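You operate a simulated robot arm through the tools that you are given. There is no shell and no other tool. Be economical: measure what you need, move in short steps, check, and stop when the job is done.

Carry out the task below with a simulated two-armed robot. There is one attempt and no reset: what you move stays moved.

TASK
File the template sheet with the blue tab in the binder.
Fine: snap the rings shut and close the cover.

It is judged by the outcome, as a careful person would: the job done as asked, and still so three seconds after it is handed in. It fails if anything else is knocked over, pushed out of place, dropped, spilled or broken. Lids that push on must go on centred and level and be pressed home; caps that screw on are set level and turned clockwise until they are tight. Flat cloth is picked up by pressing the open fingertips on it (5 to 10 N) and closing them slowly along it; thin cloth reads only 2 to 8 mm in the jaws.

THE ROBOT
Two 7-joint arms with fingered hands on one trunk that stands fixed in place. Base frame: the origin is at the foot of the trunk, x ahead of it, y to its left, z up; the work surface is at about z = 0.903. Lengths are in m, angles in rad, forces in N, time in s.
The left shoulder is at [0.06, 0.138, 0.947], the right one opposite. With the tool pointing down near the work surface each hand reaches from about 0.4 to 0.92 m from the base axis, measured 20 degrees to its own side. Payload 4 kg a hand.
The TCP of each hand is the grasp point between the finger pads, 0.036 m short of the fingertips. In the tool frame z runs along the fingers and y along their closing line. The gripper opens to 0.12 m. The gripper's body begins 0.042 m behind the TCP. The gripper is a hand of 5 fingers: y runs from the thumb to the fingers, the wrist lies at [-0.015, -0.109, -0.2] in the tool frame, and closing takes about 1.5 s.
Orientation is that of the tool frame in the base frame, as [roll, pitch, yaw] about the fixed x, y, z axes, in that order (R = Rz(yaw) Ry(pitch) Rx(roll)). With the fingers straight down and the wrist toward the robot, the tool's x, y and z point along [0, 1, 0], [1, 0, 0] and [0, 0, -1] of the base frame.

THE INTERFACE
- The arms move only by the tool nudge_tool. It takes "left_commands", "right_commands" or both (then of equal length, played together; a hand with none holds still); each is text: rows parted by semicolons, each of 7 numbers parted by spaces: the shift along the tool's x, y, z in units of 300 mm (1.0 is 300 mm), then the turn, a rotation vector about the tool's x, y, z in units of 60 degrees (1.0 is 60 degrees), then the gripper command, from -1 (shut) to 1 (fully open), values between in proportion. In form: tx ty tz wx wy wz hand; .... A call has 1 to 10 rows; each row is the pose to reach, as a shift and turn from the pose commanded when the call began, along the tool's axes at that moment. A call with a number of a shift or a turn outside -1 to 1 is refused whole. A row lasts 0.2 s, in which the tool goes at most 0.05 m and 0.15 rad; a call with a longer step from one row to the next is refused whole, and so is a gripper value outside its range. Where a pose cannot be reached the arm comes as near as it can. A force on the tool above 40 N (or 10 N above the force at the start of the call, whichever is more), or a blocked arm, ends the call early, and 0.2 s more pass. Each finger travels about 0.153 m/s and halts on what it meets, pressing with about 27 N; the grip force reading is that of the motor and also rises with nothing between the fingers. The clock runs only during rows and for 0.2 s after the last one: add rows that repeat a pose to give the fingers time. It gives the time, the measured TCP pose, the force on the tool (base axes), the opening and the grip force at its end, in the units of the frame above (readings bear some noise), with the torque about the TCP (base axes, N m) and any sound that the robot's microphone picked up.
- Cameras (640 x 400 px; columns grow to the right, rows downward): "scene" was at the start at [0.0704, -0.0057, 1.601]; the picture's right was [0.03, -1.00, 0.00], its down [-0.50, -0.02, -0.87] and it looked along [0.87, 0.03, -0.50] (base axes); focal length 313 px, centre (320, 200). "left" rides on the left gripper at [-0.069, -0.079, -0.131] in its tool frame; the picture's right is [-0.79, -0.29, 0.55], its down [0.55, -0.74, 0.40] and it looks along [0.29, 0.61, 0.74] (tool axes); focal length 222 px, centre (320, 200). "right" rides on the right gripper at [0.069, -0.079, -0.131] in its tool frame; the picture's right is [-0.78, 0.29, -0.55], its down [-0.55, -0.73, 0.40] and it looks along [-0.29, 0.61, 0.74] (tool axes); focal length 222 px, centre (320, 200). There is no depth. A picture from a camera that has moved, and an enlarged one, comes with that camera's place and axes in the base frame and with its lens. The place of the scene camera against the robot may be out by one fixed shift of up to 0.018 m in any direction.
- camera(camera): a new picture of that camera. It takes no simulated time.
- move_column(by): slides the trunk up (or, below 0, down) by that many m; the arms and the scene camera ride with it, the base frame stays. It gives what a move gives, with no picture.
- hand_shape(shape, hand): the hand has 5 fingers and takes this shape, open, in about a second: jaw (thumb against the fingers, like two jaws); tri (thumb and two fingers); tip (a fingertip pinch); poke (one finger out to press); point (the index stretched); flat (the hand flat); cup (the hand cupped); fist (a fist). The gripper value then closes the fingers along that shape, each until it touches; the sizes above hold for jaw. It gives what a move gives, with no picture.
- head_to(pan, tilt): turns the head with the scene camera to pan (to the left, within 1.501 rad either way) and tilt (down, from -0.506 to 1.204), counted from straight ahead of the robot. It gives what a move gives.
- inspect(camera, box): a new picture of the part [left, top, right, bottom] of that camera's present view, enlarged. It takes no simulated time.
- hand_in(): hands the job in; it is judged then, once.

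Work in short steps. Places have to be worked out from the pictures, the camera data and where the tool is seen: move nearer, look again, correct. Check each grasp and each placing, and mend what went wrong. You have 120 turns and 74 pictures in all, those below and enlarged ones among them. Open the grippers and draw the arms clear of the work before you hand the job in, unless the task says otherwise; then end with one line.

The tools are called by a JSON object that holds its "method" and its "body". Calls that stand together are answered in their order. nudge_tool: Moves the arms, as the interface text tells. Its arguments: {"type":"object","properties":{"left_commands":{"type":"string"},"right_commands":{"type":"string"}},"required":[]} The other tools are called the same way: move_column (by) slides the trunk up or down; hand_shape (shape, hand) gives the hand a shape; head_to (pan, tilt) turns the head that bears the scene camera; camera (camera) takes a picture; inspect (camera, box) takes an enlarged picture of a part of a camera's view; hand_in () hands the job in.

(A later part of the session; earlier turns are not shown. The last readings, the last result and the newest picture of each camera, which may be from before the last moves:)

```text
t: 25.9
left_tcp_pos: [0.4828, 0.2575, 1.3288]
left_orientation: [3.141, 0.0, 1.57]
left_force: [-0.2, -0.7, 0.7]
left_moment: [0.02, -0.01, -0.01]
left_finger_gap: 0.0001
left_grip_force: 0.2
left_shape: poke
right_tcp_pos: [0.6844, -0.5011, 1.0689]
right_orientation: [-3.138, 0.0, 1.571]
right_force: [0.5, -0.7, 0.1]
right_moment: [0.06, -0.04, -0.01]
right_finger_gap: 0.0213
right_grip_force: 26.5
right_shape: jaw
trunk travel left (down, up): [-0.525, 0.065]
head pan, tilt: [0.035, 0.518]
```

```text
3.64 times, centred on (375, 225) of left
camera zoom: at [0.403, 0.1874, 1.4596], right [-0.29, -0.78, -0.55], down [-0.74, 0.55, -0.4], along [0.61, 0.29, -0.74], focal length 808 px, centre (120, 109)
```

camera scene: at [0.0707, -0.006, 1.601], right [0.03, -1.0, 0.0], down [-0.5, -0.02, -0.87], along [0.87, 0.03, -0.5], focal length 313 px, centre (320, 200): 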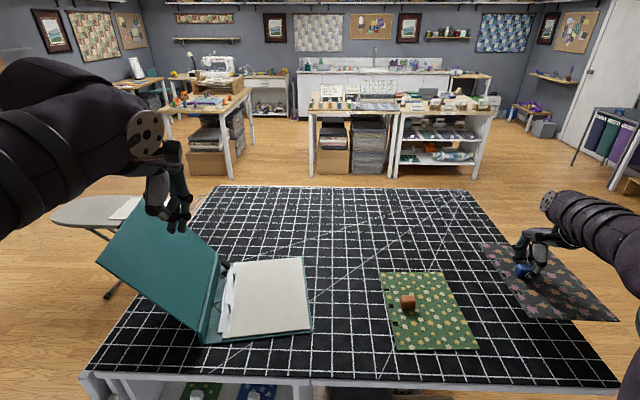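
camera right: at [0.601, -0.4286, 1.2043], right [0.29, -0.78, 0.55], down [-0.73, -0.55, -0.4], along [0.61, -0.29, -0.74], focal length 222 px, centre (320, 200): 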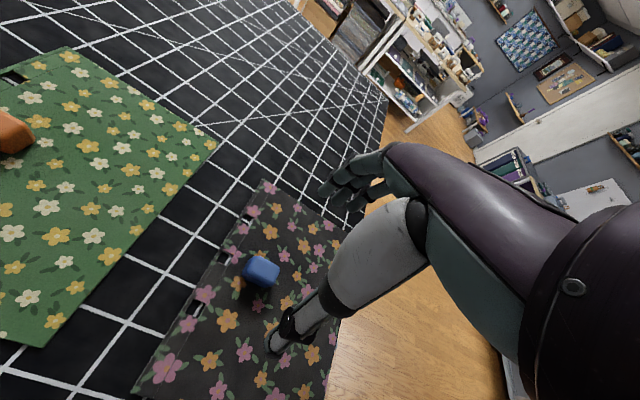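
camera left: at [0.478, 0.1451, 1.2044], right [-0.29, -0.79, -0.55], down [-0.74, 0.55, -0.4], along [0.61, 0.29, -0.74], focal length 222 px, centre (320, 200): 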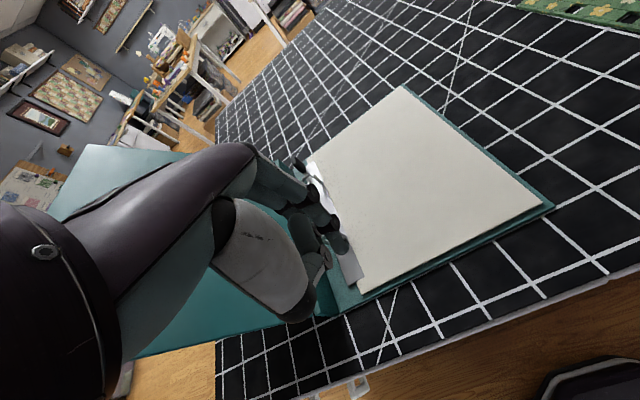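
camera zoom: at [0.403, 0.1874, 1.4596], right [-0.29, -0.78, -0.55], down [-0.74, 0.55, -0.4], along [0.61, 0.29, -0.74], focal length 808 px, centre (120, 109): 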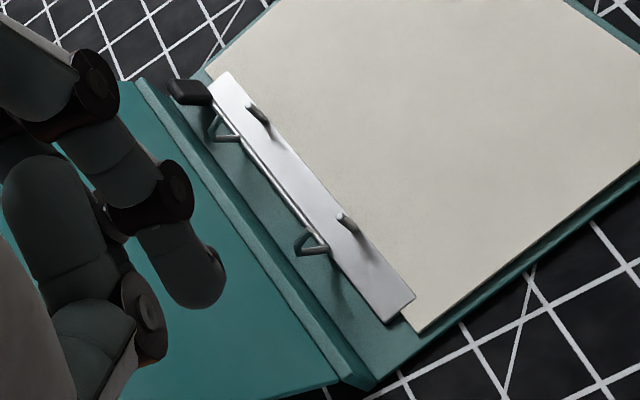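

The sheet is lifted level. Posts measured from two cameras: (0.636, 0.267) and (0.752, 0.286), tops at z ≈ 0.955. I carry the sheet left in stages, moving the left hand out of the way at the same time.

{"method": "nudge_tool", "body": {"left_commands": "0.05 -0.02 -0.01 0 0 0 1; 0.1 -0.04 -0.02 0 0 0 1; 0.15 -0.06 -0.03 0 0 0 1; 0.2 -0.08 -0.04 0 0 0 1; 0.26 -0.1 -0.05 0 0 0 1; 0.32 -0.12 -0.06 0 0 0 1; 0.38 -0.14 -0.08 0 0 0 1; 0.44 -0.16 -0.1 0 0 0 1; 0.48 -0.16 -0.1 0 0 0 1; 0.48 -0.16 -0.1 0 0 0 1", "right_commands": "0.05 0 -0.01 0 0 0 -0.9; 0.15 0.005 -0.02 0 0 0 -0.9; 0.27 0.01 -0.03 0 0 0 -0.9; 0.39 0.015 -0.04 0 0 0 -0.9; 0.51 0.02 -0.04 0 0 0 -0.9; 0.63 0.025 -0.04 0 0 0 -0.9; 0.75 0.03 -0.04 0 0 0 -0.9; 0.87 0.035 -0.04 0 0 0 -0.9; 0.97 0.04 -0.04 0 0 0 -0.9; 1 0.04 -0.04 0 0 0 -0.9"}}

```text
t: 28.1
left_tcp_pos: [0.4325, 0.4022, 1.3592]
left_orientation: [3.141, -0.001, 1.571]
left_force: [0.3, 0.8, 1.1]
left_moment: [0.01, -0.02, -0.01]
left_finger_gap: 0.0003
left_grip_force: 0.0
left_shape: poke
right_tcp_pos: [0.6955, -0.1999, 1.0814]
right_orientation: [-3.14, 0.001, 1.572]
right_force: [1.3, -0.3, -0.9]
right_moment: [0.04, 0.02, 0.0]
right_finger_gap: 0.0212
right_grip_force: 26.9
right_shape: jaw
trunk travel left (down, up): [-0.525, 0.065]
head pan, tilt: [0.035, 0.518]
```

Still held. I continue left, turning the sheet by +9.4° on the way.

{"method": "nudge_tool", "body": {"right_commands": "0.06 0 0 0 0 -0.01 -0.9; 0.17 0 0 0 0 -0.03 -0.9; 0.29 0 0 0 0 -0.05 -0.9; 0.41 0 0 0 0 -0.07 -0.9; 0.53 0 0 0 0 -0.09 -0.9; 0.65 0 0 0 0 -0.11 -0.9; 0.77 0 0 0 0 -0.13 -0.9; 0.89 0 0 0 0 -0.15 -0.9; 0.98 0 0 0 0 -0.157 -0.9; 1 0 0 0 0 -0.157 -0.9"}}

{"method": "camera", "body": {"camera": "scene"}}

```text
t: 30.3
left_tcp_pos: [0.4326, 0.4025, 1.3573]
left_orientation: [-3.141, 0.0, 1.572]
left_force: [-0.3, -0.6, 0.0]
left_moment: [-0.01, 0.0, 0.0]
left_finger_gap: 0.0002
left_grip_force: 0.0
left_shape: poke
right_tcp_pos: [0.6962, 0.1004, 1.083]
right_orientation: [-3.14, 0.0, 1.737]
right_force: [-0.2, 0.8, -1.5]
right_moment: [0.03, -0.02, 0.0]
right_finger_gap: 0.0214
right_grip_force: 26.7
right_shape: jaw
trunk travel left (down, up): [-0.525, 0.065]
head pan, tilt: [0.035, 0.518]
```

```text
35 pictures are left
camera scene: at [0.0706, -0.0057, 1.601], right [0.03, -1.0, 0.0], down [-0.5, -0.02, -0.87], along [0.87, 0.03, -0.5], focal length 313 px, centre (320, 200)
```

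scene: 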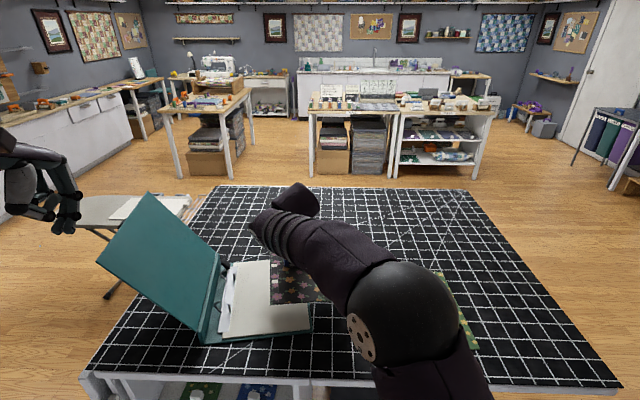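

I move over the posts, sheet still about 5 cm above their tops, and check the holes against the posts with the hand camera.

{"method": "nudge_tool", "body": {"right_commands": "0.08 0.015 0 0 0 0 -0.9; 0.18 0.035 0.02 0 0 0 -0.9; 0.28 0.055 0.04 0 0 0 -0.9; 0.38 0.07 0.06 0 0 0 -0.9; 0.43 0.082 0.067 0 0 0 -0.9; 0.43 0.082 0.067 0 0 0 -0.9"}}

{"method": "camera", "body": {"camera": "right"}}

{"method": "inspect", "body": {"camera": "scene", "box": [190, 240, 310, 340]}}

```text
t: 31.7
left_tcp_pos: [0.4337, 0.402, 1.3559]
left_orientation: [-3.14, 0.001, 1.571]
left_force: [-0.3, 0.1, -0.4]
left_moment: [-0.01, 0.02, 0.0]
left_finger_gap: 0.0
left_grip_force: 0.0
left_shape: poke
right_tcp_pos: [0.6996, 0.2312, 1.0614]
right_orientation: [-3.139, -0.002, 1.737]
right_force: [-1.0, 0.3, -0.5]
right_moment: [0.06, 0.0, 0.01]
right_finger_gap: 0.0211
right_grip_force: 26.8
right_shape: jaw
trunk travel left (down, up): [-0.525, 0.065]
head pan, tilt: [0.035, 0.518]
```

```text
34 pictures are left
camera right: at [0.6115, 0.2862, 1.1924], right [0.42, -0.73, 0.55], down [-0.64, -0.66, -0.4], along [0.65, -0.18, -0.74], focal length 222 px, centre (320, 200)
```

right: 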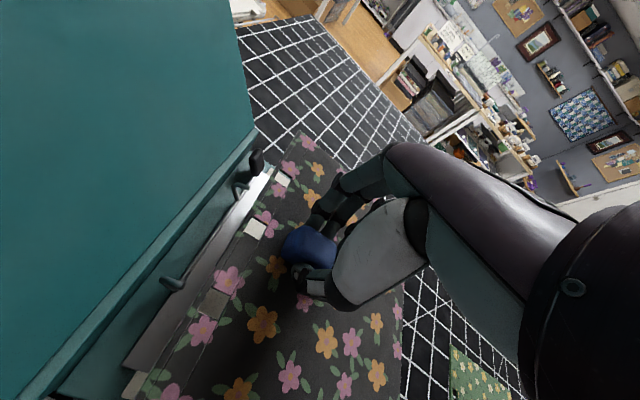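

```text
4.00 times, centred on (250, 290) of scene
camera zoom: at [0.0704, -0.0057, 1.601], right [0.03, -1.0, 0.0], down [-0.5, -0.02, -0.87], along [0.87, 0.03, -0.5], focal length 1253 px, centre (600, -160)
```

zoom: 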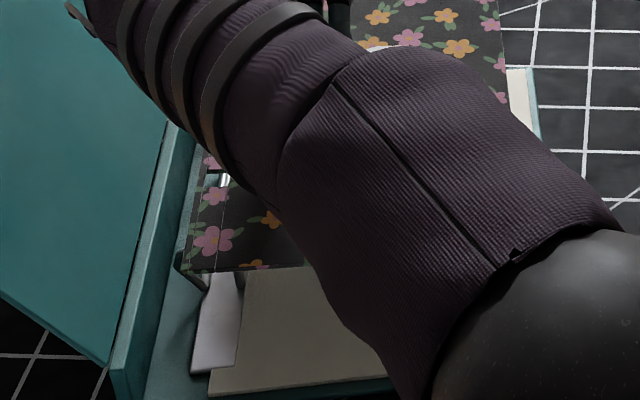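

Holes project to (0.637, 0.265) and (0.750, 0.286), matching the posts within 2 mm. I descend to just above the post tops and look through the holes.

{"method": "nudge_tool", "body": {"right_commands": "0 0 0.05 0 0 0 -0.9; 0 0 0.1 0 0 0 -0.9; 0 0 0.14 0 0 0 -0.9; 0 0 0.15 0 0 0 -0.9; 0 0 0.15 0 0 0 -0.9"}}

{"method": "inspect", "body": {"camera": "right", "box": [160, 130, 340, 360]}}

```text
t: 32.9
left_tcp_pos: [0.4332, 0.4022, 1.3572]
left_orientation: [3.141, 0.001, 1.57]
left_force: [-0.2, -0.2, -0.3]
left_moment: [-0.03, -0.02, 0.01]
left_finger_gap: 0.0001
left_grip_force: 0.0
left_shape: poke
right_tcp_pos: [0.6987, 0.2312, 1.016]
right_orientation: [3.14, 0.0, 1.736]
right_force: [-0.8, -0.6, -0.5]
right_moment: [0.02, 0.0, 0.03]
right_finger_gap: 0.0212
right_grip_force: 26.9
right_shape: jaw
trunk travel left (down, up): [-0.525, 0.065]
head pan, tilt: [0.035, 0.518]
```

```text
1.74 times, centred on (250, 245) of right
camera zoom: at [0.6108, 0.2859, 1.1477], right [0.42, -0.73, 0.55], down [-0.63, -0.66, -0.4], along [0.65, -0.18, -0.74], focal length 386 px, centre (442, 122)
```

zoom: 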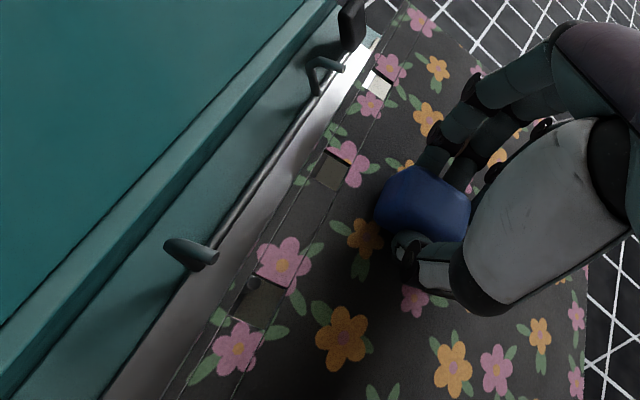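

I enlarge the two outer holes.

{"method": "inspect", "body": {"camera": "right", "box": [190, 270, 240, 320]}}

{"method": "inspect", "body": {"camera": "right", "box": [260, 155, 310, 205]}}

```text
8.00 times, centred on (215, 295) of right
camera zoom: at [0.6108, 0.2859, 1.1477], right [0.42, -0.73, 0.55], down [-0.63, -0.66, -0.4], along [0.65, -0.18, -0.74], focal length 1777 px, centre (1160, -560)
```

zoom: 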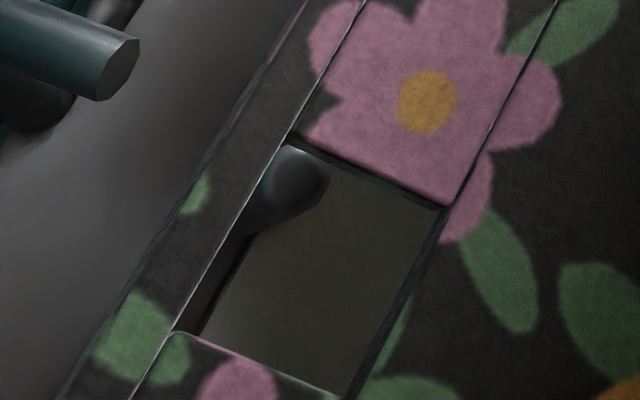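

```text
8.00 times, centred on (285, 180) of right
camera zoom: at [0.6108, 0.2859, 1.1477], right [0.42, -0.73, 0.55], down [-0.63, -0.66, -0.4], along [0.65, -0.18, -0.74], focal length 1777 px, centre (600, 360)
```

zoom: 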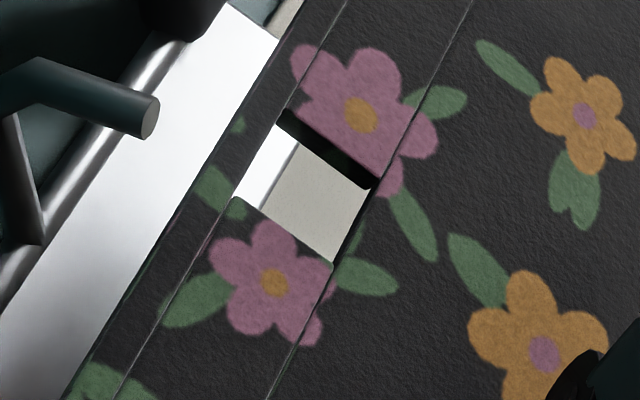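

The near post sits toward the far-left corner of its hole; I shift the sheet by about (+6.5, +3) mm, lower 1 cm and look again.

{"method": "nudge_tool", "body": {"right_commands": "0.0063 0.023 0 0 0 0 -0.9; 0.0063 0.023 0.02 0 0 0 -0.9; 0.0063 0.023 0.036 0 0 0 -0.9; 0.0063 0.023 0.036 0 0 0 -0.9"}}

{"method": "inspect", "body": {"camera": "right", "box": [190, 270, 240, 320]}}

{"method": "inspect", "body": {"camera": "right", "box": [260, 155, 310, 205]}}

```text
t: 33.9
left_tcp_pos: [0.4327, 0.4028, 1.3568]
left_orientation: [-3.141, 0.001, 1.57]
left_force: [-1.4, -0.5, 0.1]
left_moment: [-0.04, 0.02, -0.01]
left_finger_gap: 0.0
left_grip_force: 0.0
left_shape: poke
right_tcp_pos: [0.7043, 0.2337, 1.0068]
right_orientation: [3.141, 0.002, 1.737]
right_force: [0.4, 0.4, -0.7]
right_moment: [0.02, -0.01, 0.02]
right_finger_gap: 0.0213
right_grip_force: 27.2
right_shape: jaw
trunk travel left (down, up): [-0.525, 0.065]
head pan, tilt: [0.035, 0.518]
```

```text
8.00 times, centred on (215, 295) of right
camera zoom: at [0.617, 0.2894, 1.1366], right [0.42, -0.73, 0.55], down [-0.63, -0.66, -0.4], along [0.65, -0.18, -0.74], focal length 1777 px, centre (1160, -560)
```

zoom: 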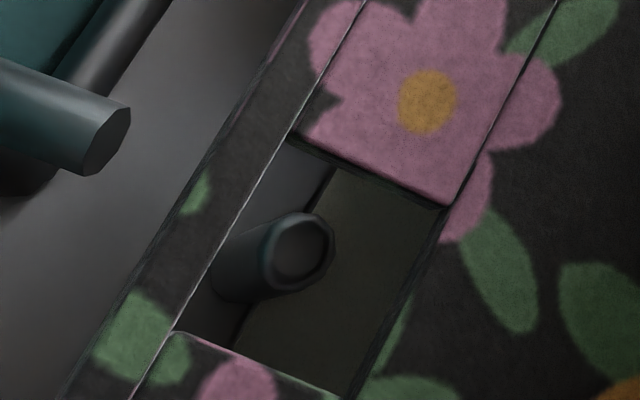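

```text
8.00 times, centred on (285, 180) of right
camera zoom: at [0.617, 0.2894, 1.1366], right [0.42, -0.73, 0.55], down [-0.63, -0.66, -0.4], along [0.65, -0.18, -0.74], focal length 1777 px, centre (600, 360)
```

zoom: 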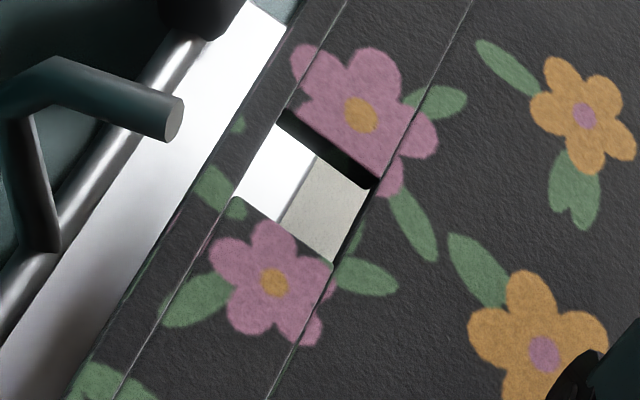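

The near post is centred in its hole. I lower 1 cm more and check the far hole.

{"method": "nudge_tool", "body": {"right_commands": "0 0 0.015 0 0 0 -0.9; 0 0.003 0.03 0 0 0 -0.9; 0 0.003 0.03 0 0 0 -0.9"}}

{"method": "inspect", "body": {"camera": "right", "box": [260, 155, 310, 205]}}

{"method": "inspect", "body": {"camera": "right", "box": [190, 270, 240, 320]}}

```text
t: 34.7
left_tcp_pos: [0.4336, 0.403, 1.3577]
left_orientation: [3.141, 0.0, 1.57]
left_force: [0.2, -0.1, -0.3]
left_moment: [0.04, 0.01, 0.0]
left_finger_gap: 0.0001
left_grip_force: 0.1
left_shape: poke
right_tcp_pos: [0.7066, 0.2356, 0.9965]
right_orientation: [-3.14, -0.001, 1.736]
right_force: [0.6, -0.2, -1.3]
right_moment: [0.05, 0.02, 0.04]
right_finger_gap: 0.0211
right_grip_force: 27.5
right_shape: jaw
trunk travel left (down, up): [-0.525, 0.065]
head pan, tilt: [0.035, 0.518]
```

```text
8.00 times, centred on (285, 180) of right
camera zoom: at [0.6179, 0.2904, 1.128], right [0.42, -0.73, 0.55], down [-0.63, -0.66, -0.4], along [0.65, -0.18, -0.74], focal length 1777 px, centre (600, 360)
```

zoom: 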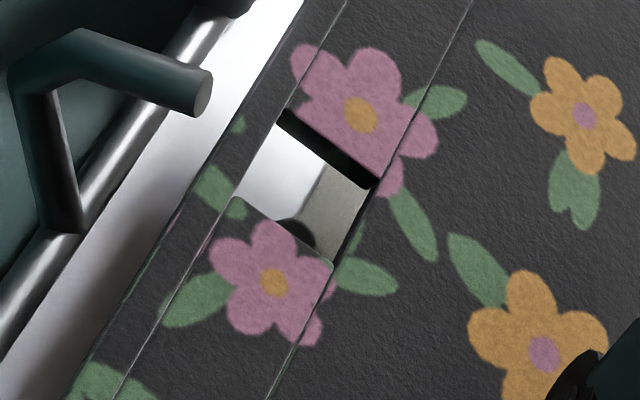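

```text
8.00 times, centred on (215, 295) of right
camera zoom: at [0.6179, 0.2904, 1.128], right [0.42, -0.73, 0.55], down [-0.63, -0.66, -0.4], along [0.65, -0.18, -0.74], focal length 1777 px, centre (1160, -560)
```

zoom: 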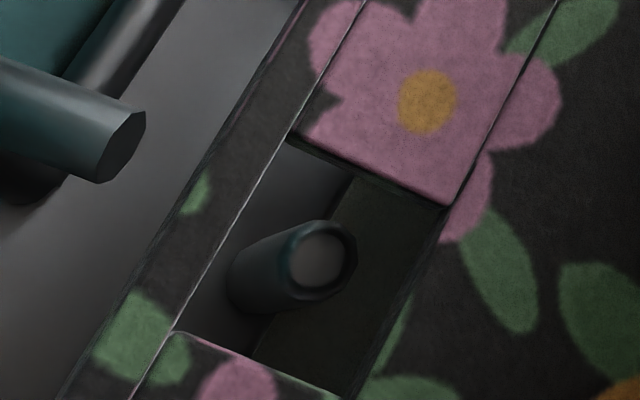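

Both posts appear in their holes; a slight shift of (+2.5, -2) mm centres both. I shift and lower 1 cm, watching the force.

{"method": "nudge_tool", "body": {"right_commands": "-0.008 0.008 0 0 0 0 -0.9; -0.008 0.008 0.015 0 0 0 -0.9; -0.008 0.008 0.033 0 0 0 -0.9; -0.008 0.008 0.033 0 0 0 -0.9"}}

{"method": "inspect", "body": {"camera": "right", "box": [260, 155, 310, 205]}}

{"method": "inspect", "body": {"camera": "right", "box": [190, 270, 240, 320]}}

```text
t: 35.7
left_tcp_pos: [0.4325, 0.4032, 1.3578]
left_orientation: [3.142, 0.0, 1.569]
left_force: [-0.4, -0.1, 0.3]
left_moment: [0.02, 0.01, 0.02]
left_finger_gap: 0.0002
left_grip_force: 0.1
left_shape: poke
right_tcp_pos: [0.7081, 0.2327, 0.9868]
right_orientation: [3.141, -0.001, 1.735]
right_force: [0.4, 0.2, -1.4]
right_moment: [0.02, -0.01, 0.01]
right_finger_gap: 0.0214
right_grip_force: 26.9
right_shape: jaw
trunk travel left (down, up): [-0.525, 0.065]
head pan, tilt: [0.035, 0.518]
```

```text
8.00 times, centred on (285, 180) of right
camera zoom: at [0.6203, 0.2877, 1.1181], right [0.42, -0.73, 0.55], down [-0.63, -0.66, -0.4], along [0.65, -0.18, -0.74], focal length 1777 px, centre (600, 360)
```

zoom: 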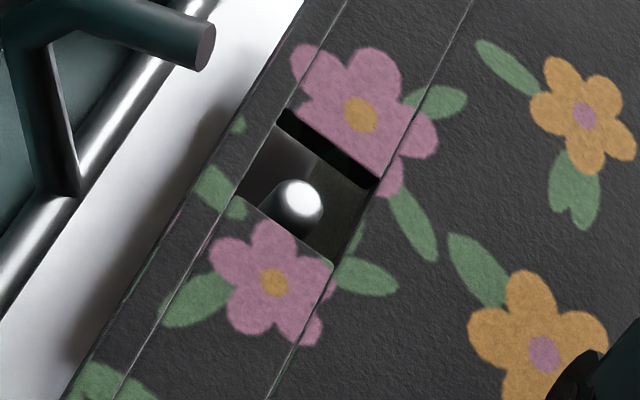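

```text
8.00 times, centred on (215, 295) of right
camera zoom: at [0.6203, 0.2877, 1.1181], right [0.42, -0.73, 0.55], down [-0.63, -0.66, -0.4], along [0.65, -0.18, -0.74], focal length 1777 px, centre (1160, -560)
```

zoom: 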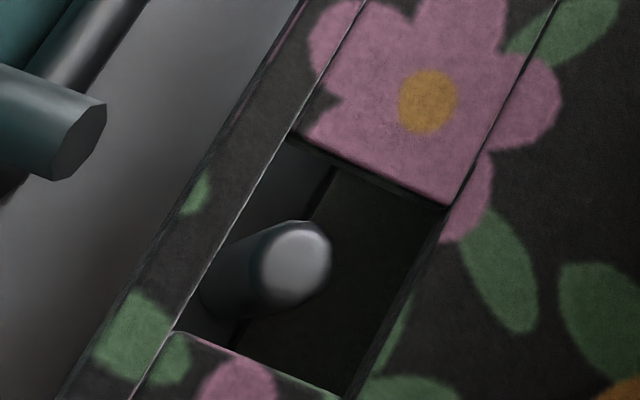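

Both posts are inside the holes with clearance. I continue down 20 mm.

{"method": "nudge_tool", "body": {"right_commands": "0 0 0.013 0 0 0 -0.9; 0 0 0.027 0 0 0 -0.9; 0 0 0.04 0 0 0 -0.9; 0 0 0.053 0 0 0 -0.9; 0 0 0.067 0 0 0 -0.9; 0 0 0.067 0 0 0 -0.9"}}

{"method": "inspect", "body": {"camera": "right", "box": [160, 130, 340, 360]}}

```text
t: 37.1
left_tcp_pos: [0.4327, 0.4019, 1.356]
left_orientation: [-3.141, -0.001, 1.572]
left_force: [-0.9, -1.2, 0.2]
left_moment: [-0.02, -0.02, 0.01]
left_finger_gap: 0.0001
left_grip_force: 0.1
left_shape: poke
right_tcp_pos: [0.7087, 0.2322, 0.9663]
right_orientation: [-3.14, 0.0, 1.738]
right_force: [0.1, -0.2, -1.2]
right_moment: [0.0, -0.01, 0.01]
right_finger_gap: 0.0212
right_grip_force: 27.2
right_shape: jaw
trunk travel left (down, up): [-0.525, 0.065]
head pan, tilt: [0.035, 0.518]
```

```text
1.74 times, centred on (250, 245) of right
camera zoom: at [0.6209, 0.2874, 1.0982], right [0.42, -0.73, 0.55], down [-0.63, -0.66, -0.4], along [0.65, -0.18, -0.74], focal length 386 px, centre (442, 122)
```

zoom: 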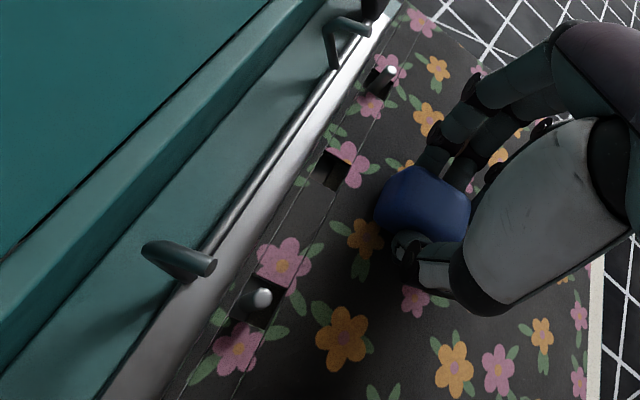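

Both posts protrude through the holes. I lower a few mm more until contact shows.

{"method": "nudge_tool", "body": {"right_commands": "0 0 0.008 0 0 0 -0.9; 0 0 0.016 0 0 0 -0.9; 0 0 0.02 0 0 0 -0.9; 0 0 0.02 0 0 0 -0.9"}}

```text
t: 38.1
left_tcp_pos: [0.4332, 0.4037, 1.357]
left_orientation: [3.14, -0.001, 1.571]
left_force: [0.1, 0.4, -0.6]
left_moment: [-0.01, -0.01, 0.0]
left_finger_gap: 0.0001
left_grip_force: 0.1
left_shape: poke
right_tcp_pos: [0.7098, 0.2326, 0.9613]
right_orientation: [-3.14, 0.0, 1.737]
right_force: [-0.7, -0.2, -0.1]
right_moment: [0.04, -0.04, 0.0]
right_finger_gap: 0.0213
right_grip_force: 27.2
right_shape: jaw
trunk travel left (down, up): [-0.525, 0.065]
head pan, tilt: [0.035, 0.518]
```

{"method": "nudge_tool", "body": {"right_commands": "0 0 0.007 0 0 0 -0.9; 0 0 0.013 0 0 0 -0.9; 0 0 0.013 0 0 0 -0.9"}}

{"method": "inspect", "body": {"camera": "right", "box": [160, 130, 340, 360]}}

```text
t: 38.9
left_tcp_pos: [0.4325, 0.4023, 1.3573]
left_orientation: [-3.14, 0.0, 1.572]
left_force: [0.5, 0.6, -0.7]
left_moment: [-0.01, 0.0, -0.01]
left_finger_gap: 0.0001
left_grip_force: 0.0
left_shape: poke
right_tcp_pos: [0.7087, 0.2327, 0.958]
right_orientation: [3.138, -0.001, 1.735]
right_force: [0.7, 1.0, 5.4]
right_moment: [0.01, -0.1, 0.02]
right_finger_gap: 0.0219
right_grip_force: 27.0
right_shape: jaw
trunk travel left (down, up): [-0.525, 0.065]
head pan, tilt: [0.035, 0.518]
```

```text
1.74 times, centred on (250, 245) of right
camera zoom: at [0.6205, 0.2876, 1.0898], right [0.42, -0.73, 0.55], down [-0.63, -0.66, -0.4], along [0.65, -0.18, -0.74], focal length 386 px, centre (442, 122)
```

zoom: 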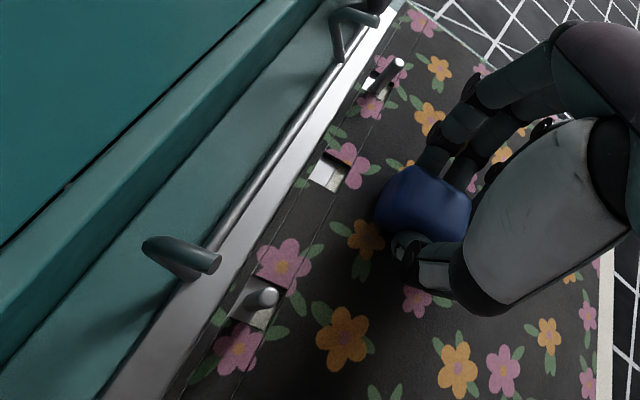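

The upward force of 5 N shows the sheet rests on the stack, posts through the holes. I release the tab part way open and lift straight up, then aside.

{"method": "nudge_tool", "body": {"right_commands": "0 0 -0.004 0 0 0 -0.5; 0 0 -0.004 0 0 0 -0.2; 0 0 -0.004 0 0 0 0.1; 0 0 -0.004 0 0 0 0.2; 0 0 -0.05 0 0 0 0.2; 0 0 -0.15 0 0 0 0.2; 0 0 -0.3 0 0 0 0.2; -0.1 0 -0.42 0 0 0 0.2; -0.25 -0.03 -0.45 0 0 0 0.2; -0.4 -0.05 -0.45 0 0 0 0.2"}}

{"method": "camera", "body": {"camera": "right"}}

```text
t: 41.1
left_tcp_pos: [0.4336, 0.4015, 1.3578]
left_orientation: [3.141, 0.001, 1.57]
left_force: [0.2, -0.4, -0.3]
left_moment: [0.03, 0.01, -0.03]
left_finger_gap: 0.0
left_grip_force: 0.0
left_shape: poke
right_tcp_pos: [0.7147, 0.1094, 1.0926]
right_orientation: [-3.141, -0.002, 1.736]
right_force: [1.0, 0.3, -0.1]
right_moment: [0.0, 0.0, -0.01]
right_finger_gap: 0.0717
right_grip_force: 0.1
right_shape: jaw
trunk travel left (down, up): [-0.525, 0.065]
head pan, tilt: [0.035, 0.518]
```

```text
21 pictures are left
camera right: at [0.6254, 0.1646, 1.2239], right [0.42, -0.73, 0.55], down [-0.63, -0.66, -0.4], along [0.65, -0.18, -0.74], focal length 222 px, centre (320, 200)
```

right: 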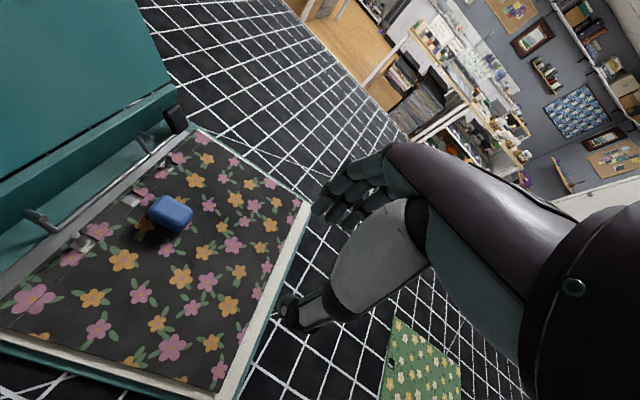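

The sheet is filed with both posts through. To close the rings I'll pinch the near hoop's bar from above and swing it over. I set the right hand to a fingertip pinch, tilt it away from the cover and hover near the near hoop.

{"method": "hand_shape", "body": {"hand": "right", "shape": "tip"}}

{"method": "nudge_tool", "body": {"right_commands": "0.08 -0.03 0 0 0.04 0 0; 0.18 -0.06 0 0 0.09 0 0; 0.28 -0.1 0 0 0.14 0 0; 0.38 -0.14 0 0 0.19 0 0; 0.48 -0.17 0 0 0.24 0 0; 0.55 -0.183 0 0 0.25 0 0; 0.55 -0.183 0 0 0.25 0 0"}}

{"method": "camera", "body": {"camera": "right"}}

```text
t: 42.0
left_tcp_pos: [0.4336, 0.403, 1.3559]
left_orientation: [3.14, 0.0, 1.57]
left_force: [-0.7, 0.7, -0.6]
left_moment: [-0.01, 0.02, -0.01]
left_finger_gap: 0.0
left_grip_force: 0.1
left_shape: poke
right_tcp_pos: [0.7139, 0.1105, 1.0926]
right_orientation: [3.141, 0.001, 1.736]
right_force: [0.3, -0.6, -0.4]
right_moment: [-0.01, -0.03, 0.01]
right_finger_gap: 0.1198
right_grip_force: 0.1
right_shape: tip
trunk travel left (down, up): [-0.525, 0.065]
head pan, tilt: [0.035, 0.518]
```

```text
t: 43.6
left_tcp_pos: [0.4347, 0.4021, 1.3575]
left_orientation: [-3.142, 0.0, 1.571]
left_force: [0.7, -0.5, 1.1]
left_moment: [0.01, 0.0, -0.01]
left_finger_gap: 0.0
left_grip_force: 0.1
left_shape: poke
right_tcp_pos: [0.6344, 0.2651, 1.0909]
right_orientation: [-3.141, -0.263, 1.736]
right_force: [0.0, 0.2, -0.3]
right_moment: [0.01, 0.0, 0.04]
right_finger_gap: 0.0603
right_grip_force: 0.2
right_shape: tip
trunk travel left (down, up): [-0.525, 0.065]
head pan, tilt: [0.035, 0.518]
```

```text
20 pictures are left
camera right: at [0.5516, 0.2841, 1.2368], right [0.44, -0.84, 0.32], down [-0.66, -0.54, -0.53], along [0.62, 0.02, -0.79], focal length 222 px, centre (320, 200)
```

right: 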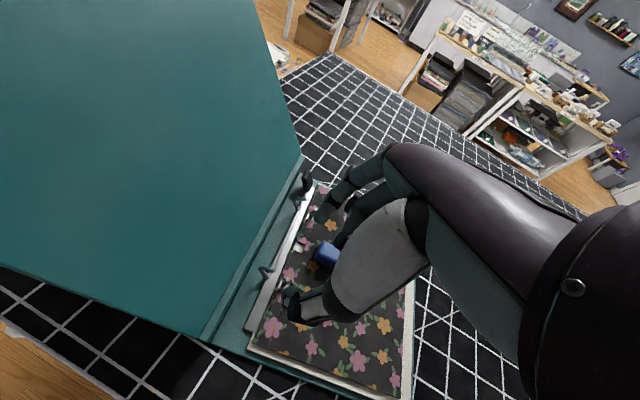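

{"method": "inspect", "body": {"camera": "right", "box": [235, 160, 375, 340]}}

```text
2.22 times, centred on (305, 250) of right
camera zoom: at [0.5516, 0.2841, 1.2368], right [0.44, -0.84, 0.32], down [-0.66, -0.54, -0.53], along [0.62, 0.02, -0.79], focal length 494 px, centre (353, 89)
```

zoom: 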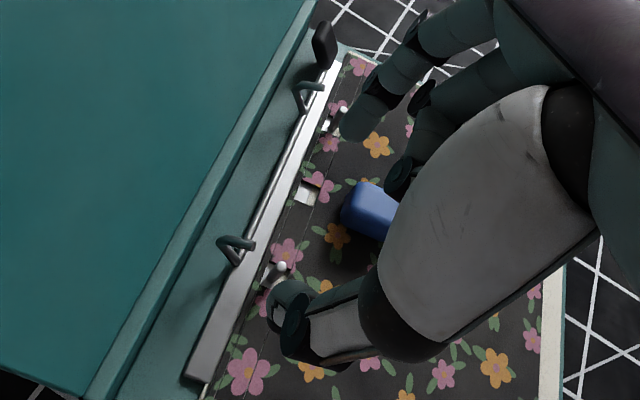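

Hoop bar centre measures (0.640, 0.296, 0.948). I lower the open pinch over it and look before closing.

{"method": "nudge_tool", "body": {"right_commands": "-0.01 0.02 0.12 0 0 0 0; -0.02 0.03 0.24 0 0 0 0; -0.025 0.035 0.33 0 0 0 0; -0.028 0.035 0.38 0 0 0 -0.2; -0.028 0.035 0.407 0 0 0 -0.4; -0.028 0.035 0.407 0 0 0 -0.4; -0.028 0.035 0.407 0 0 0 -0.4"}}

{"method": "inspect", "body": {"camera": "right", "box": [235, 160, 375, 340]}}

```text
t: 45.2
left_tcp_pos: [0.4337, 0.4021, 1.3576]
left_orientation: [-3.14, -0.001, 1.571]
left_force: [0.0, -0.8, -0.3]
left_moment: [0.02, 0.0, -0.02]
left_finger_gap: 0.0
left_grip_force: 0.0
left_shape: poke
right_tcp_pos: [0.6407, 0.2896, 0.9727]
right_orientation: [-3.14, -0.263, 1.736]
right_force: [0.8, 0.6, 0.0]
right_moment: [-0.03, -0.03, -0.02]
right_finger_gap: 0.0366
right_grip_force: 0.1
right_shape: tip
trunk travel left (down, up): [-0.525, 0.065]
head pan, tilt: [0.035, 0.518]
```

```text
2.22 times, centred on (305, 250) of right
camera zoom: at [0.5583, 0.3094, 1.1172], right [0.44, -0.84, 0.32], down [-0.65, -0.54, -0.53], along [0.62, 0.02, -0.79], focal length 494 px, centre (353, 89)
```

zoom: 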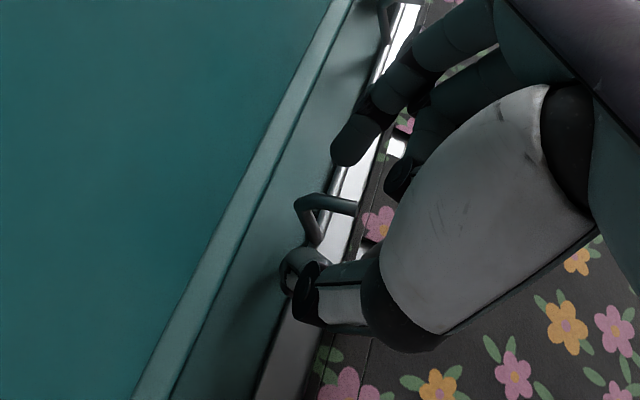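

The hoop bar lies between thumb and index. I close the pinch.

{"method": "nudge_tool", "body": {"right_commands": "0 0 0 0 0 0 -0.6; 0 0 0 0 0 0 -0.8; 0 0 0 0 0 0 -0.95; 0 0 0 0 0 0 -0.95; 0 0 0 0 0 0 -0.95"}}

{"method": "inspect", "body": {"camera": "right", "box": [235, 160, 375, 340]}}

```text
t: 46.4
left_tcp_pos: [0.4336, 0.4021, 1.3574]
left_orientation: [-3.14, -0.001, 1.572]
left_force: [0.3, 0.1, 0.4]
left_moment: [0.01, -0.04, 0.0]
left_finger_gap: 0.0002
left_grip_force: 0.0
left_shape: poke
right_tcp_pos: [0.6415, 0.2898, 0.9721]
right_orientation: [-3.14, -0.262, 1.736]
right_force: [-0.2, 0.7, 0.3]
right_moment: [0.02, 0.02, 0.01]
right_finger_gap: 0.0036
right_grip_force: 0.1
right_shape: tip
trunk travel left (down, up): [-0.525, 0.065]
head pan, tilt: [0.035, 0.518]
```

```text
2.22 times, centred on (305, 250) of right
camera zoom: at [0.5582, 0.3093, 1.1173], right [0.44, -0.84, 0.32], down [-0.65, -0.54, -0.53], along [0.62, 0.02, -0.79], focal length 494 px, centre (353, 89)
```

zoom: 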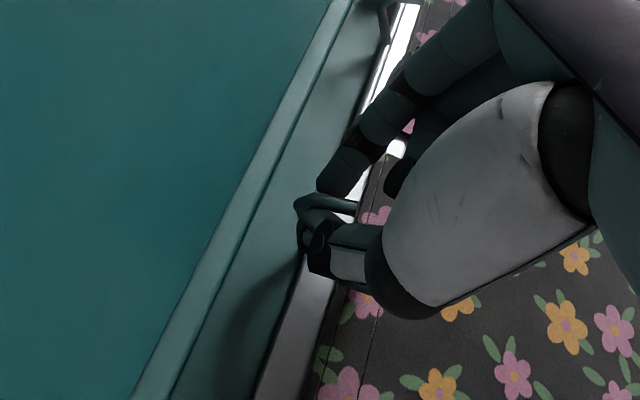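

Not yet squeezing (0.1 N); I command full closure.

{"method": "nudge_tool", "body": {"right_commands": "0 0 0 0 0 0 -1; 0 0 0 0 0 0 -1; 0 0 0 0 0 0 -1"}}

```text
t: 47.2
left_tcp_pos: [0.4345, 0.4029, 1.3563]
left_orientation: [3.141, 0.001, 1.57]
left_force: [0.6, -0.3, -0.2]
left_moment: [0.02, 0.01, 0.01]
left_finger_gap: 0.0
left_grip_force: 0.2
left_shape: poke
right_tcp_pos: [0.6415, 0.2894, 0.9703]
right_orientation: [-3.141, -0.261, 1.736]
right_force: [0.3, -1.0, 1.1]
right_moment: [-0.03, 0.0, -0.04]
right_finger_gap: 0.0
right_grip_force: 27.1
right_shape: tip
trunk travel left (down, up): [-0.525, 0.065]
head pan, tilt: [0.035, 0.518]
```

Gap 0 means the bar slipped out of the pinch. I look.

{"method": "inspect", "body": {"camera": "right", "box": [270, 220, 340, 290]}}

```text
5.71 times, centred on (305, 255) of right
camera zoom: at [0.5588, 0.3093, 1.1166], right [0.44, -0.84, 0.33], down [-0.66, -0.54, -0.52], along [0.62, 0.02, -0.79], focal length 1269 px, centre (406, -114)
```

zoom: 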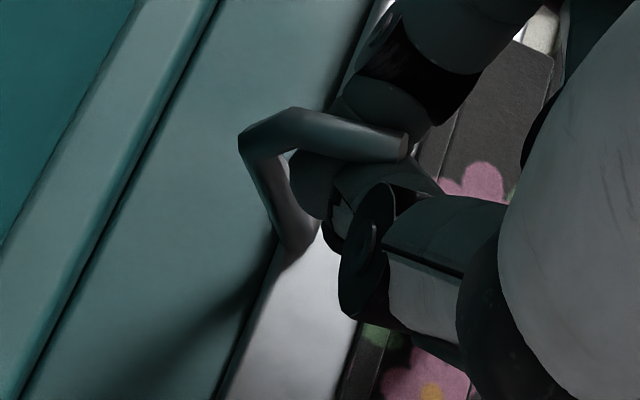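

The tips met beneath the bar: the contact is right at the fingertips. I open, rise 9 mm, and close again on the bar.

{"method": "nudge_tool", "body": {"right_commands": "0 0 0 0 0 0 -0.7; 0 0 0 0 0 0 -0.5; 0 0 -0.015 0 0 0 -0.5; 0 0 -0.03 0 0 0 -0.5; 0 0 -0.03 0 0 0 -0.7; 0 0 -0.03 0 0 0 -0.9; 0 0 -0.03 0 0 0 -1; 0 0 -0.03 0 0 0 -1; 0 0 -0.03 0 0 0 -1"}}

{"method": "inspect", "body": {"camera": "right", "box": [270, 220, 340, 290]}}

```text
t: 49.2
left_tcp_pos: [0.4338, 0.402, 1.3584]
left_orientation: [3.141, -0.001, 1.57]
left_force: [0.6, 0.3, 0.6]
left_moment: [0.01, -0.05, 0.02]
left_finger_gap: 0.0
left_grip_force: 0.1
left_shape: poke
right_tcp_pos: [0.6404, 0.2881, 0.9802]
right_orientation: [-3.141, -0.262, 1.736]
right_force: [0.3, -1.2, -0.7]
right_moment: [-0.03, 0.03, -0.02]
right_finger_gap: 0.0001
right_grip_force: 27.4
right_shape: tip
trunk travel left (down, up): [-0.525, 0.065]
head pan, tilt: [0.035, 0.518]
```

```text
5.71 times, centred on (305, 255) of right
camera zoom: at [0.558, 0.3072, 1.1256], right [0.44, -0.84, 0.32], down [-0.65, -0.54, -0.53], along [0.62, 0.02, -0.79], focal length 1269 px, centre (406, -114)
```

zoom: 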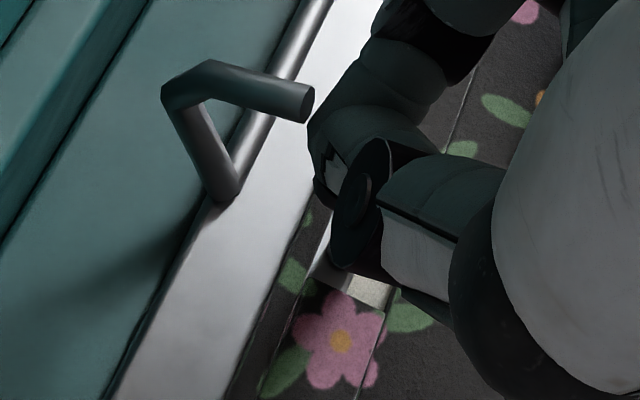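

The hoop now sits to the left of my fingertips; something shifted. I back the hand off upward to the right and check.

{"method": "nudge_tool", "body": {"right_commands": "0 0 -0.08 0 0 0 -1; -0.03 0 -0.2 0 0 0 -1; -0.08 0 -0.32 0 0 0 -1; -0.15 0 -0.4 0 0 0 -1; -0.15 0 -0.4 0 0 0 -1"}}

{"method": "inspect", "body": {"camera": "right", "box": [160, 140, 420, 390]}}

```text
t: 50.4
left_tcp_pos: [0.4332, 0.4018, 1.3554]
left_orientation: [-3.142, -0.001, 1.574]
left_force: [-0.1, 1.1, 0.0]
left_moment: [0.0, -0.02, 0.02]
left_finger_gap: 0.0001
left_grip_force: 0.0
left_shape: poke
right_tcp_pos: [0.6529, 0.2149, 1.0842]
right_orientation: [-3.141, -0.262, 1.736]
right_force: [-0.3, 0.7, 0.3]
right_moment: [-0.04, 0.0, 0.01]
right_finger_gap: 0.0001
right_grip_force: 27.2
right_shape: tip
trunk travel left (down, up): [-0.525, 0.065]
head pan, tilt: [0.035, 0.518]
```

```text
1.60 times, centred on (290, 265) of right
camera zoom: at [0.5706, 0.2341, 1.2293], right [0.44, -0.84, 0.33], down [-0.65, -0.54, -0.53], along [0.62, 0.02, -0.79], focal length 355 px, centre (368, 96)
```

zoom: 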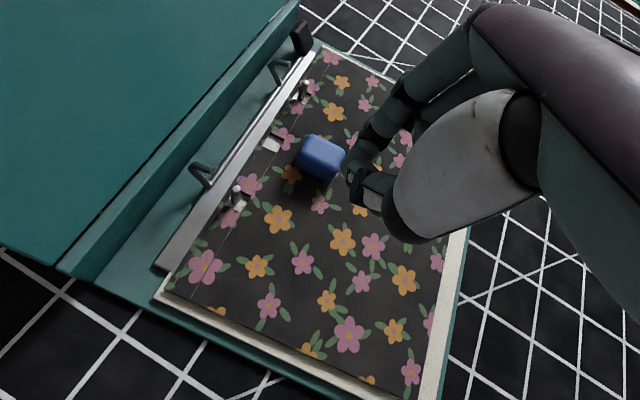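

The sheet stayed on its posts; the binder only slid slightly left again. The lever knob is larger and easier to grip, so I'll use it. I enlarge it first.

{"method": "inspect", "body": {"camera": "right", "box": [220, 140, 280, 200]}}

```text
6.67 times, centred on (250, 170) of right
camera zoom: at [0.5706, 0.2341, 1.2293], right [0.44, -0.84, 0.33], down [-0.65, -0.54, -0.53], along [0.62, 0.02, -0.79], focal length 1481 px, centre (787, 400)
```

zoom: 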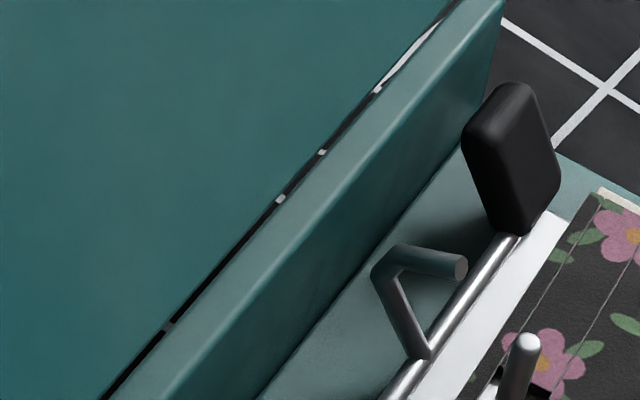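

I raise the trunk 5 cm for reach, then bring the open pinch to hover along the approach line to the lever knob (about (0.813, 0.335, 0.947)).

{"method": "move_column", "body": {"by": 0.05}}

{"method": "nudge_tool", "body": {"right_commands": "0 0.08 0 -0.04 0.002 -0.03 -0.6; 0.02 0.18 0.04 -0.08 0.004 -0.06 -0.3; 0.05 0.28 0.1 -0.12 0.006 -0.09 -0.2; 0.08 0.38 0.18 -0.16 0.008 -0.12 -0.2; 0.11 0.46 0.26 -0.2 0.011 -0.14 -0.2; 0.125 0.503 0.303 -0.2176 0.012 -0.154 -0.2; 0.125 0.503 0.303 -0.2176 0.012 -0.154 -0.2"}}

{"method": "inspect", "body": {"camera": "right", "box": [200, 140, 380, 340]}}

```text
t: 51.3
left_tcp_pos: [0.433, 0.4034, 1.4066]
left_orientation: [-3.141, 0.0, 1.571]
left_force: [0.4, 0.1, 0.1]
left_moment: [0.01, 0.01, -0.02]
left_finger_gap: 0.0
left_grip_force: 0.1
left_shape: poke
right_tcp_pos: [0.6531, 0.215, 1.1341]
right_orientation: [-3.14, -0.263, 1.735]
right_force: [-0.1, 0.4, 0.0]
right_moment: [-0.02, -0.02, 0.03]
right_finger_gap: 0.0
right_grip_force: 26.9
right_shape: tip
trunk travel left (down, up): [-0.575, 0.015]
head pan, tilt: [0.035, 0.518]
```

```text
t: 52.9
left_tcp_pos: [0.4328, 0.4021, 1.408]
left_orientation: [-3.141, 0.0, 1.572]
left_force: [0.5, 0.2, 0.3]
left_moment: [-0.02, 0.02, 0.01]
left_finger_gap: 0.0
left_grip_force: 0.0
left_shape: poke
right_tcp_pos: [0.7905, 0.2973, 1.0565]
right_orientation: [2.873, -0.251, 1.904]
right_force: [0.0, 0.9, 0.4]
right_moment: [0.02, 0.02, -0.01]
right_finger_gap: 0.0476
right_grip_force: 0.2
right_shape: tip
trunk travel left (down, up): [-0.575, 0.015]
head pan, tilt: [0.035, 0.518]
```

```text
2.00 times, centred on (290, 240) of right
camera zoom: at [0.6734, 0.2993, 1.1761], right [0.42, -0.82, 0.39], down [-0.44, -0.56, -0.7], along [0.79, 0.12, -0.6], focal length 444 px, centre (380, 120)
```

zoom: 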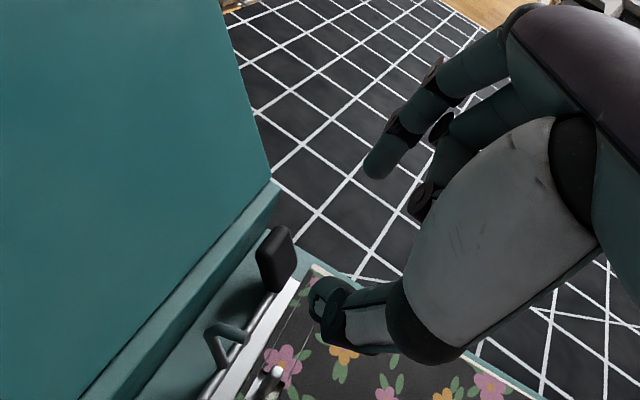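

The knob centre re-measures at (0.814, 0.334, 0.942), as planned. I slide in along the fingers.

{"method": "nudge_tool", "body": {"right_commands": "0 0.002 0.1 0 0 0 -0.2; 0 0.004 0.2 0 0 0 -0.2; 0 0.006 0.26 0 0 0 -0.2; 0 0.006 0.304 0 0 0 -0.2; 0 0.006 0.304 0 0 0 -0.2"}}

{"method": "inspect", "body": {"camera": "right", "box": [240, 180, 360, 330]}}

```text
t: 54.1
left_tcp_pos: [0.4334, 0.4038, 1.4081]
left_orientation: [3.141, 0.0, 1.572]
left_force: [0.4, -0.4, 0.5]
left_moment: [0.02, -0.03, 0.0]
left_finger_gap: 0.0001
left_grip_force: 0.1
left_shape: poke
right_tcp_pos: [0.7941, 0.3045, 1.008]
right_orientation: [2.869, -0.253, 1.907]
right_force: [0.6, 0.1, -0.1]
right_moment: [0.02, 0.0, -0.03]
right_finger_gap: 0.0475
right_grip_force: 0.1
right_shape: tip
right hand out of reach, approached as far as the arm can: row 1, 2, 3, 4, 5
trunk travel left (down, up): [-0.575, 0.015]
head pan, tilt: [0.035, 0.518]
```

```text
2.67 times, centred on (300, 255) of right
camera zoom: at [0.6767, 0.3067, 1.1256], right [0.42, -0.82, 0.39], down [-0.44, -0.56, -0.7], along [0.79, 0.12, -0.6], focal length 592 px, centre (373, 53)
```

zoom: 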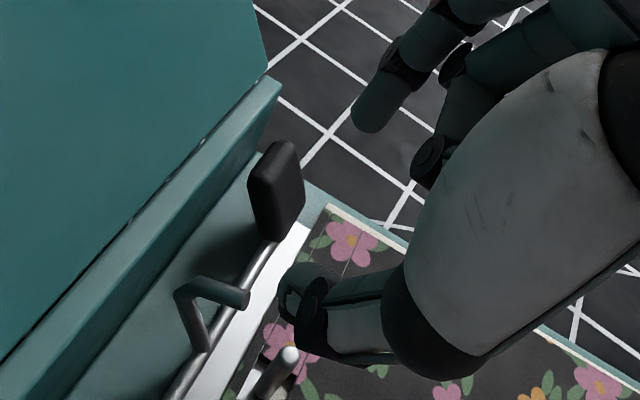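

The right arm cannot reach low enough here. I withdraw it and use the left hand, which reaches the lever comfortably, tilted away from the cover.

{"method": "nudge_tool", "body": {"right_commands": "-0.05 -0.04 -0.1 0 0 0 0; -0.12 -0.1 -0.2 0 0 0 0; -0.21 -0.18 -0.28 0 0 0 0; -0.31 -0.26 -0.36 0 0 0 0; -0.41 -0.34 -0.44 0 0 0 0; -0.51 -0.42 -0.52 0 0 0 0; -0.61 -0.5 -0.6 0 0 0 0; -0.71 -0.58 -0.68 0 0 0 0; -0.8 -0.66 -0.74 0 0 0 0; -0.828 -0.672 -0.766 0 0 0 0"}}

{"method": "hand_shape", "body": {"hand": "left", "shape": "tip"}}

```text
t: 56.3
left_tcp_pos: [0.4337, 0.4031, 1.4069]
left_orientation: [-3.142, 0.002, 1.573]
left_force: [0.2, 0.4, 0.0]
left_moment: [0.01, -0.04, -0.03]
left_finger_gap: 0.0
left_grip_force: 0.0
left_shape: poke
right_tcp_pos: [0.6444, -0.0444, 1.107]
right_orientation: [2.869, -0.252, 1.906]
right_force: [0.4, 0.0, 0.1]
right_moment: [0.0, -0.01, 0.04]
right_finger_gap: 0.0599
right_grip_force: 0.0
right_shape: tip
trunk travel left (down, up): [-0.575, 0.015]
head pan, tilt: [0.035, 0.518]
```

```text
t: 57.2
left_tcp_pos: [0.434, 0.4031, 1.4072]
left_orientation: [-3.141, -0.001, 1.571]
left_force: [0.3, -0.7, 0.6]
left_moment: [0.02, -0.02, -0.03]
left_finger_gap: 0.1199
left_grip_force: 0.2
left_shape: tip
right_tcp_pos: [0.6447, -0.0452, 1.1051]
right_orientation: [2.871, -0.252, 1.903]
right_force: [0.1, 0.0, 0.7]
right_moment: [0.05, 0.02, 0.02]
right_finger_gap: 0.0596
right_grip_force: 0.0
right_shape: tip
trunk travel left (down, up): [-0.575, 0.015]
head pan, tilt: [0.035, 0.518]
```

{"method": "nudge_tool", "body": {"left_commands": "-0.08 0.06 0.02 0 0.03 -0.01 0; -0.16 0.14 0.05 0 0.06 -0.02 0; -0.23 0.24 0.09 0 0.09 -0.035 0; -0.29 0.35 0.14 0 0.12 -0.05 0; -0.34 0.47 0.19 0 0.16 -0.06 0; -0.38 0.59 0.25 0 0.19 -0.07 0; -0.41 0.71 0.31 0 0.22 -0.08 0; -0.43 0.82 0.37 0 0.25 -0.09 0; -0.443 0.92 0.42 0 0.25 -0.095 0; -0.443 0.987 0.457 0 0.25 -0.095 0", "right_commands": "-0.06 -0.02 -0.02 0 0 0 0; -0.12 -0.03 -0.04 0 0 0 0; -0.18 -0.05 -0.06 0 0 0 0; -0.24 -0.07 -0.08 0 0 0 0; -0.31 -0.08 -0.11 0 0 0 0; -0.37 -0.1 -0.13 0 0 0 0; -0.43 -0.12 -0.15 0 0 0 0; -0.49 -0.13 -0.17 0 0 0 0; -0.55 -0.15 -0.19 0 0 0 0; -0.61 -0.167 -0.21 0 0 0 0"}}

{"method": "camera", "body": {"camera": "scene"}}

```text
t: 59.4
left_tcp_pos: [0.729, 0.2698, 1.2705]
left_orientation: [3.129, -0.262, 1.674]
left_force: [-0.9, 0.4, 0.3]
left_moment: [0.0, 0.01, -0.02]
left_finger_gap: 0.06
left_grip_force: 0.1
left_shape: tip
right_tcp_pos: [0.6435, -0.2467, 1.1057]
right_orientation: [2.872, -0.253, 1.904]
right_force: [0.0, 0.5, 0.2]
right_moment: [0.01, 0.02, -0.01]
right_finger_gap: 0.06
right_grip_force: 0.1
right_shape: tip
trunk travel left (down, up): [-0.575, 0.015]
head pan, tilt: [0.035, 0.518]
```

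```text
10 pictures are left
camera scene: at [0.0711, -0.0064, 1.651], right [0.03, -1.0, 0.0], down [-0.5, -0.02, -0.87], along [0.87, 0.03, -0.5], focal length 313 px, centre (320, 200)
```

scene: 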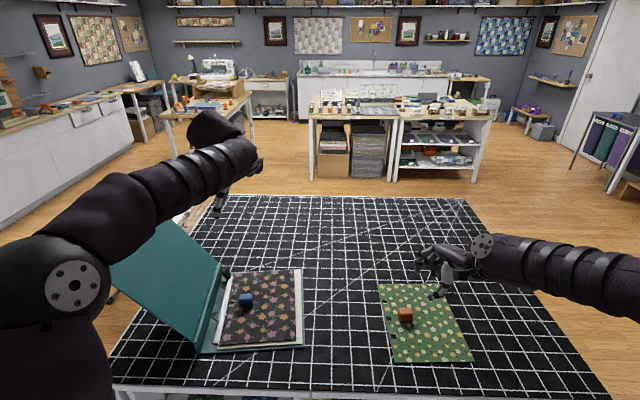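

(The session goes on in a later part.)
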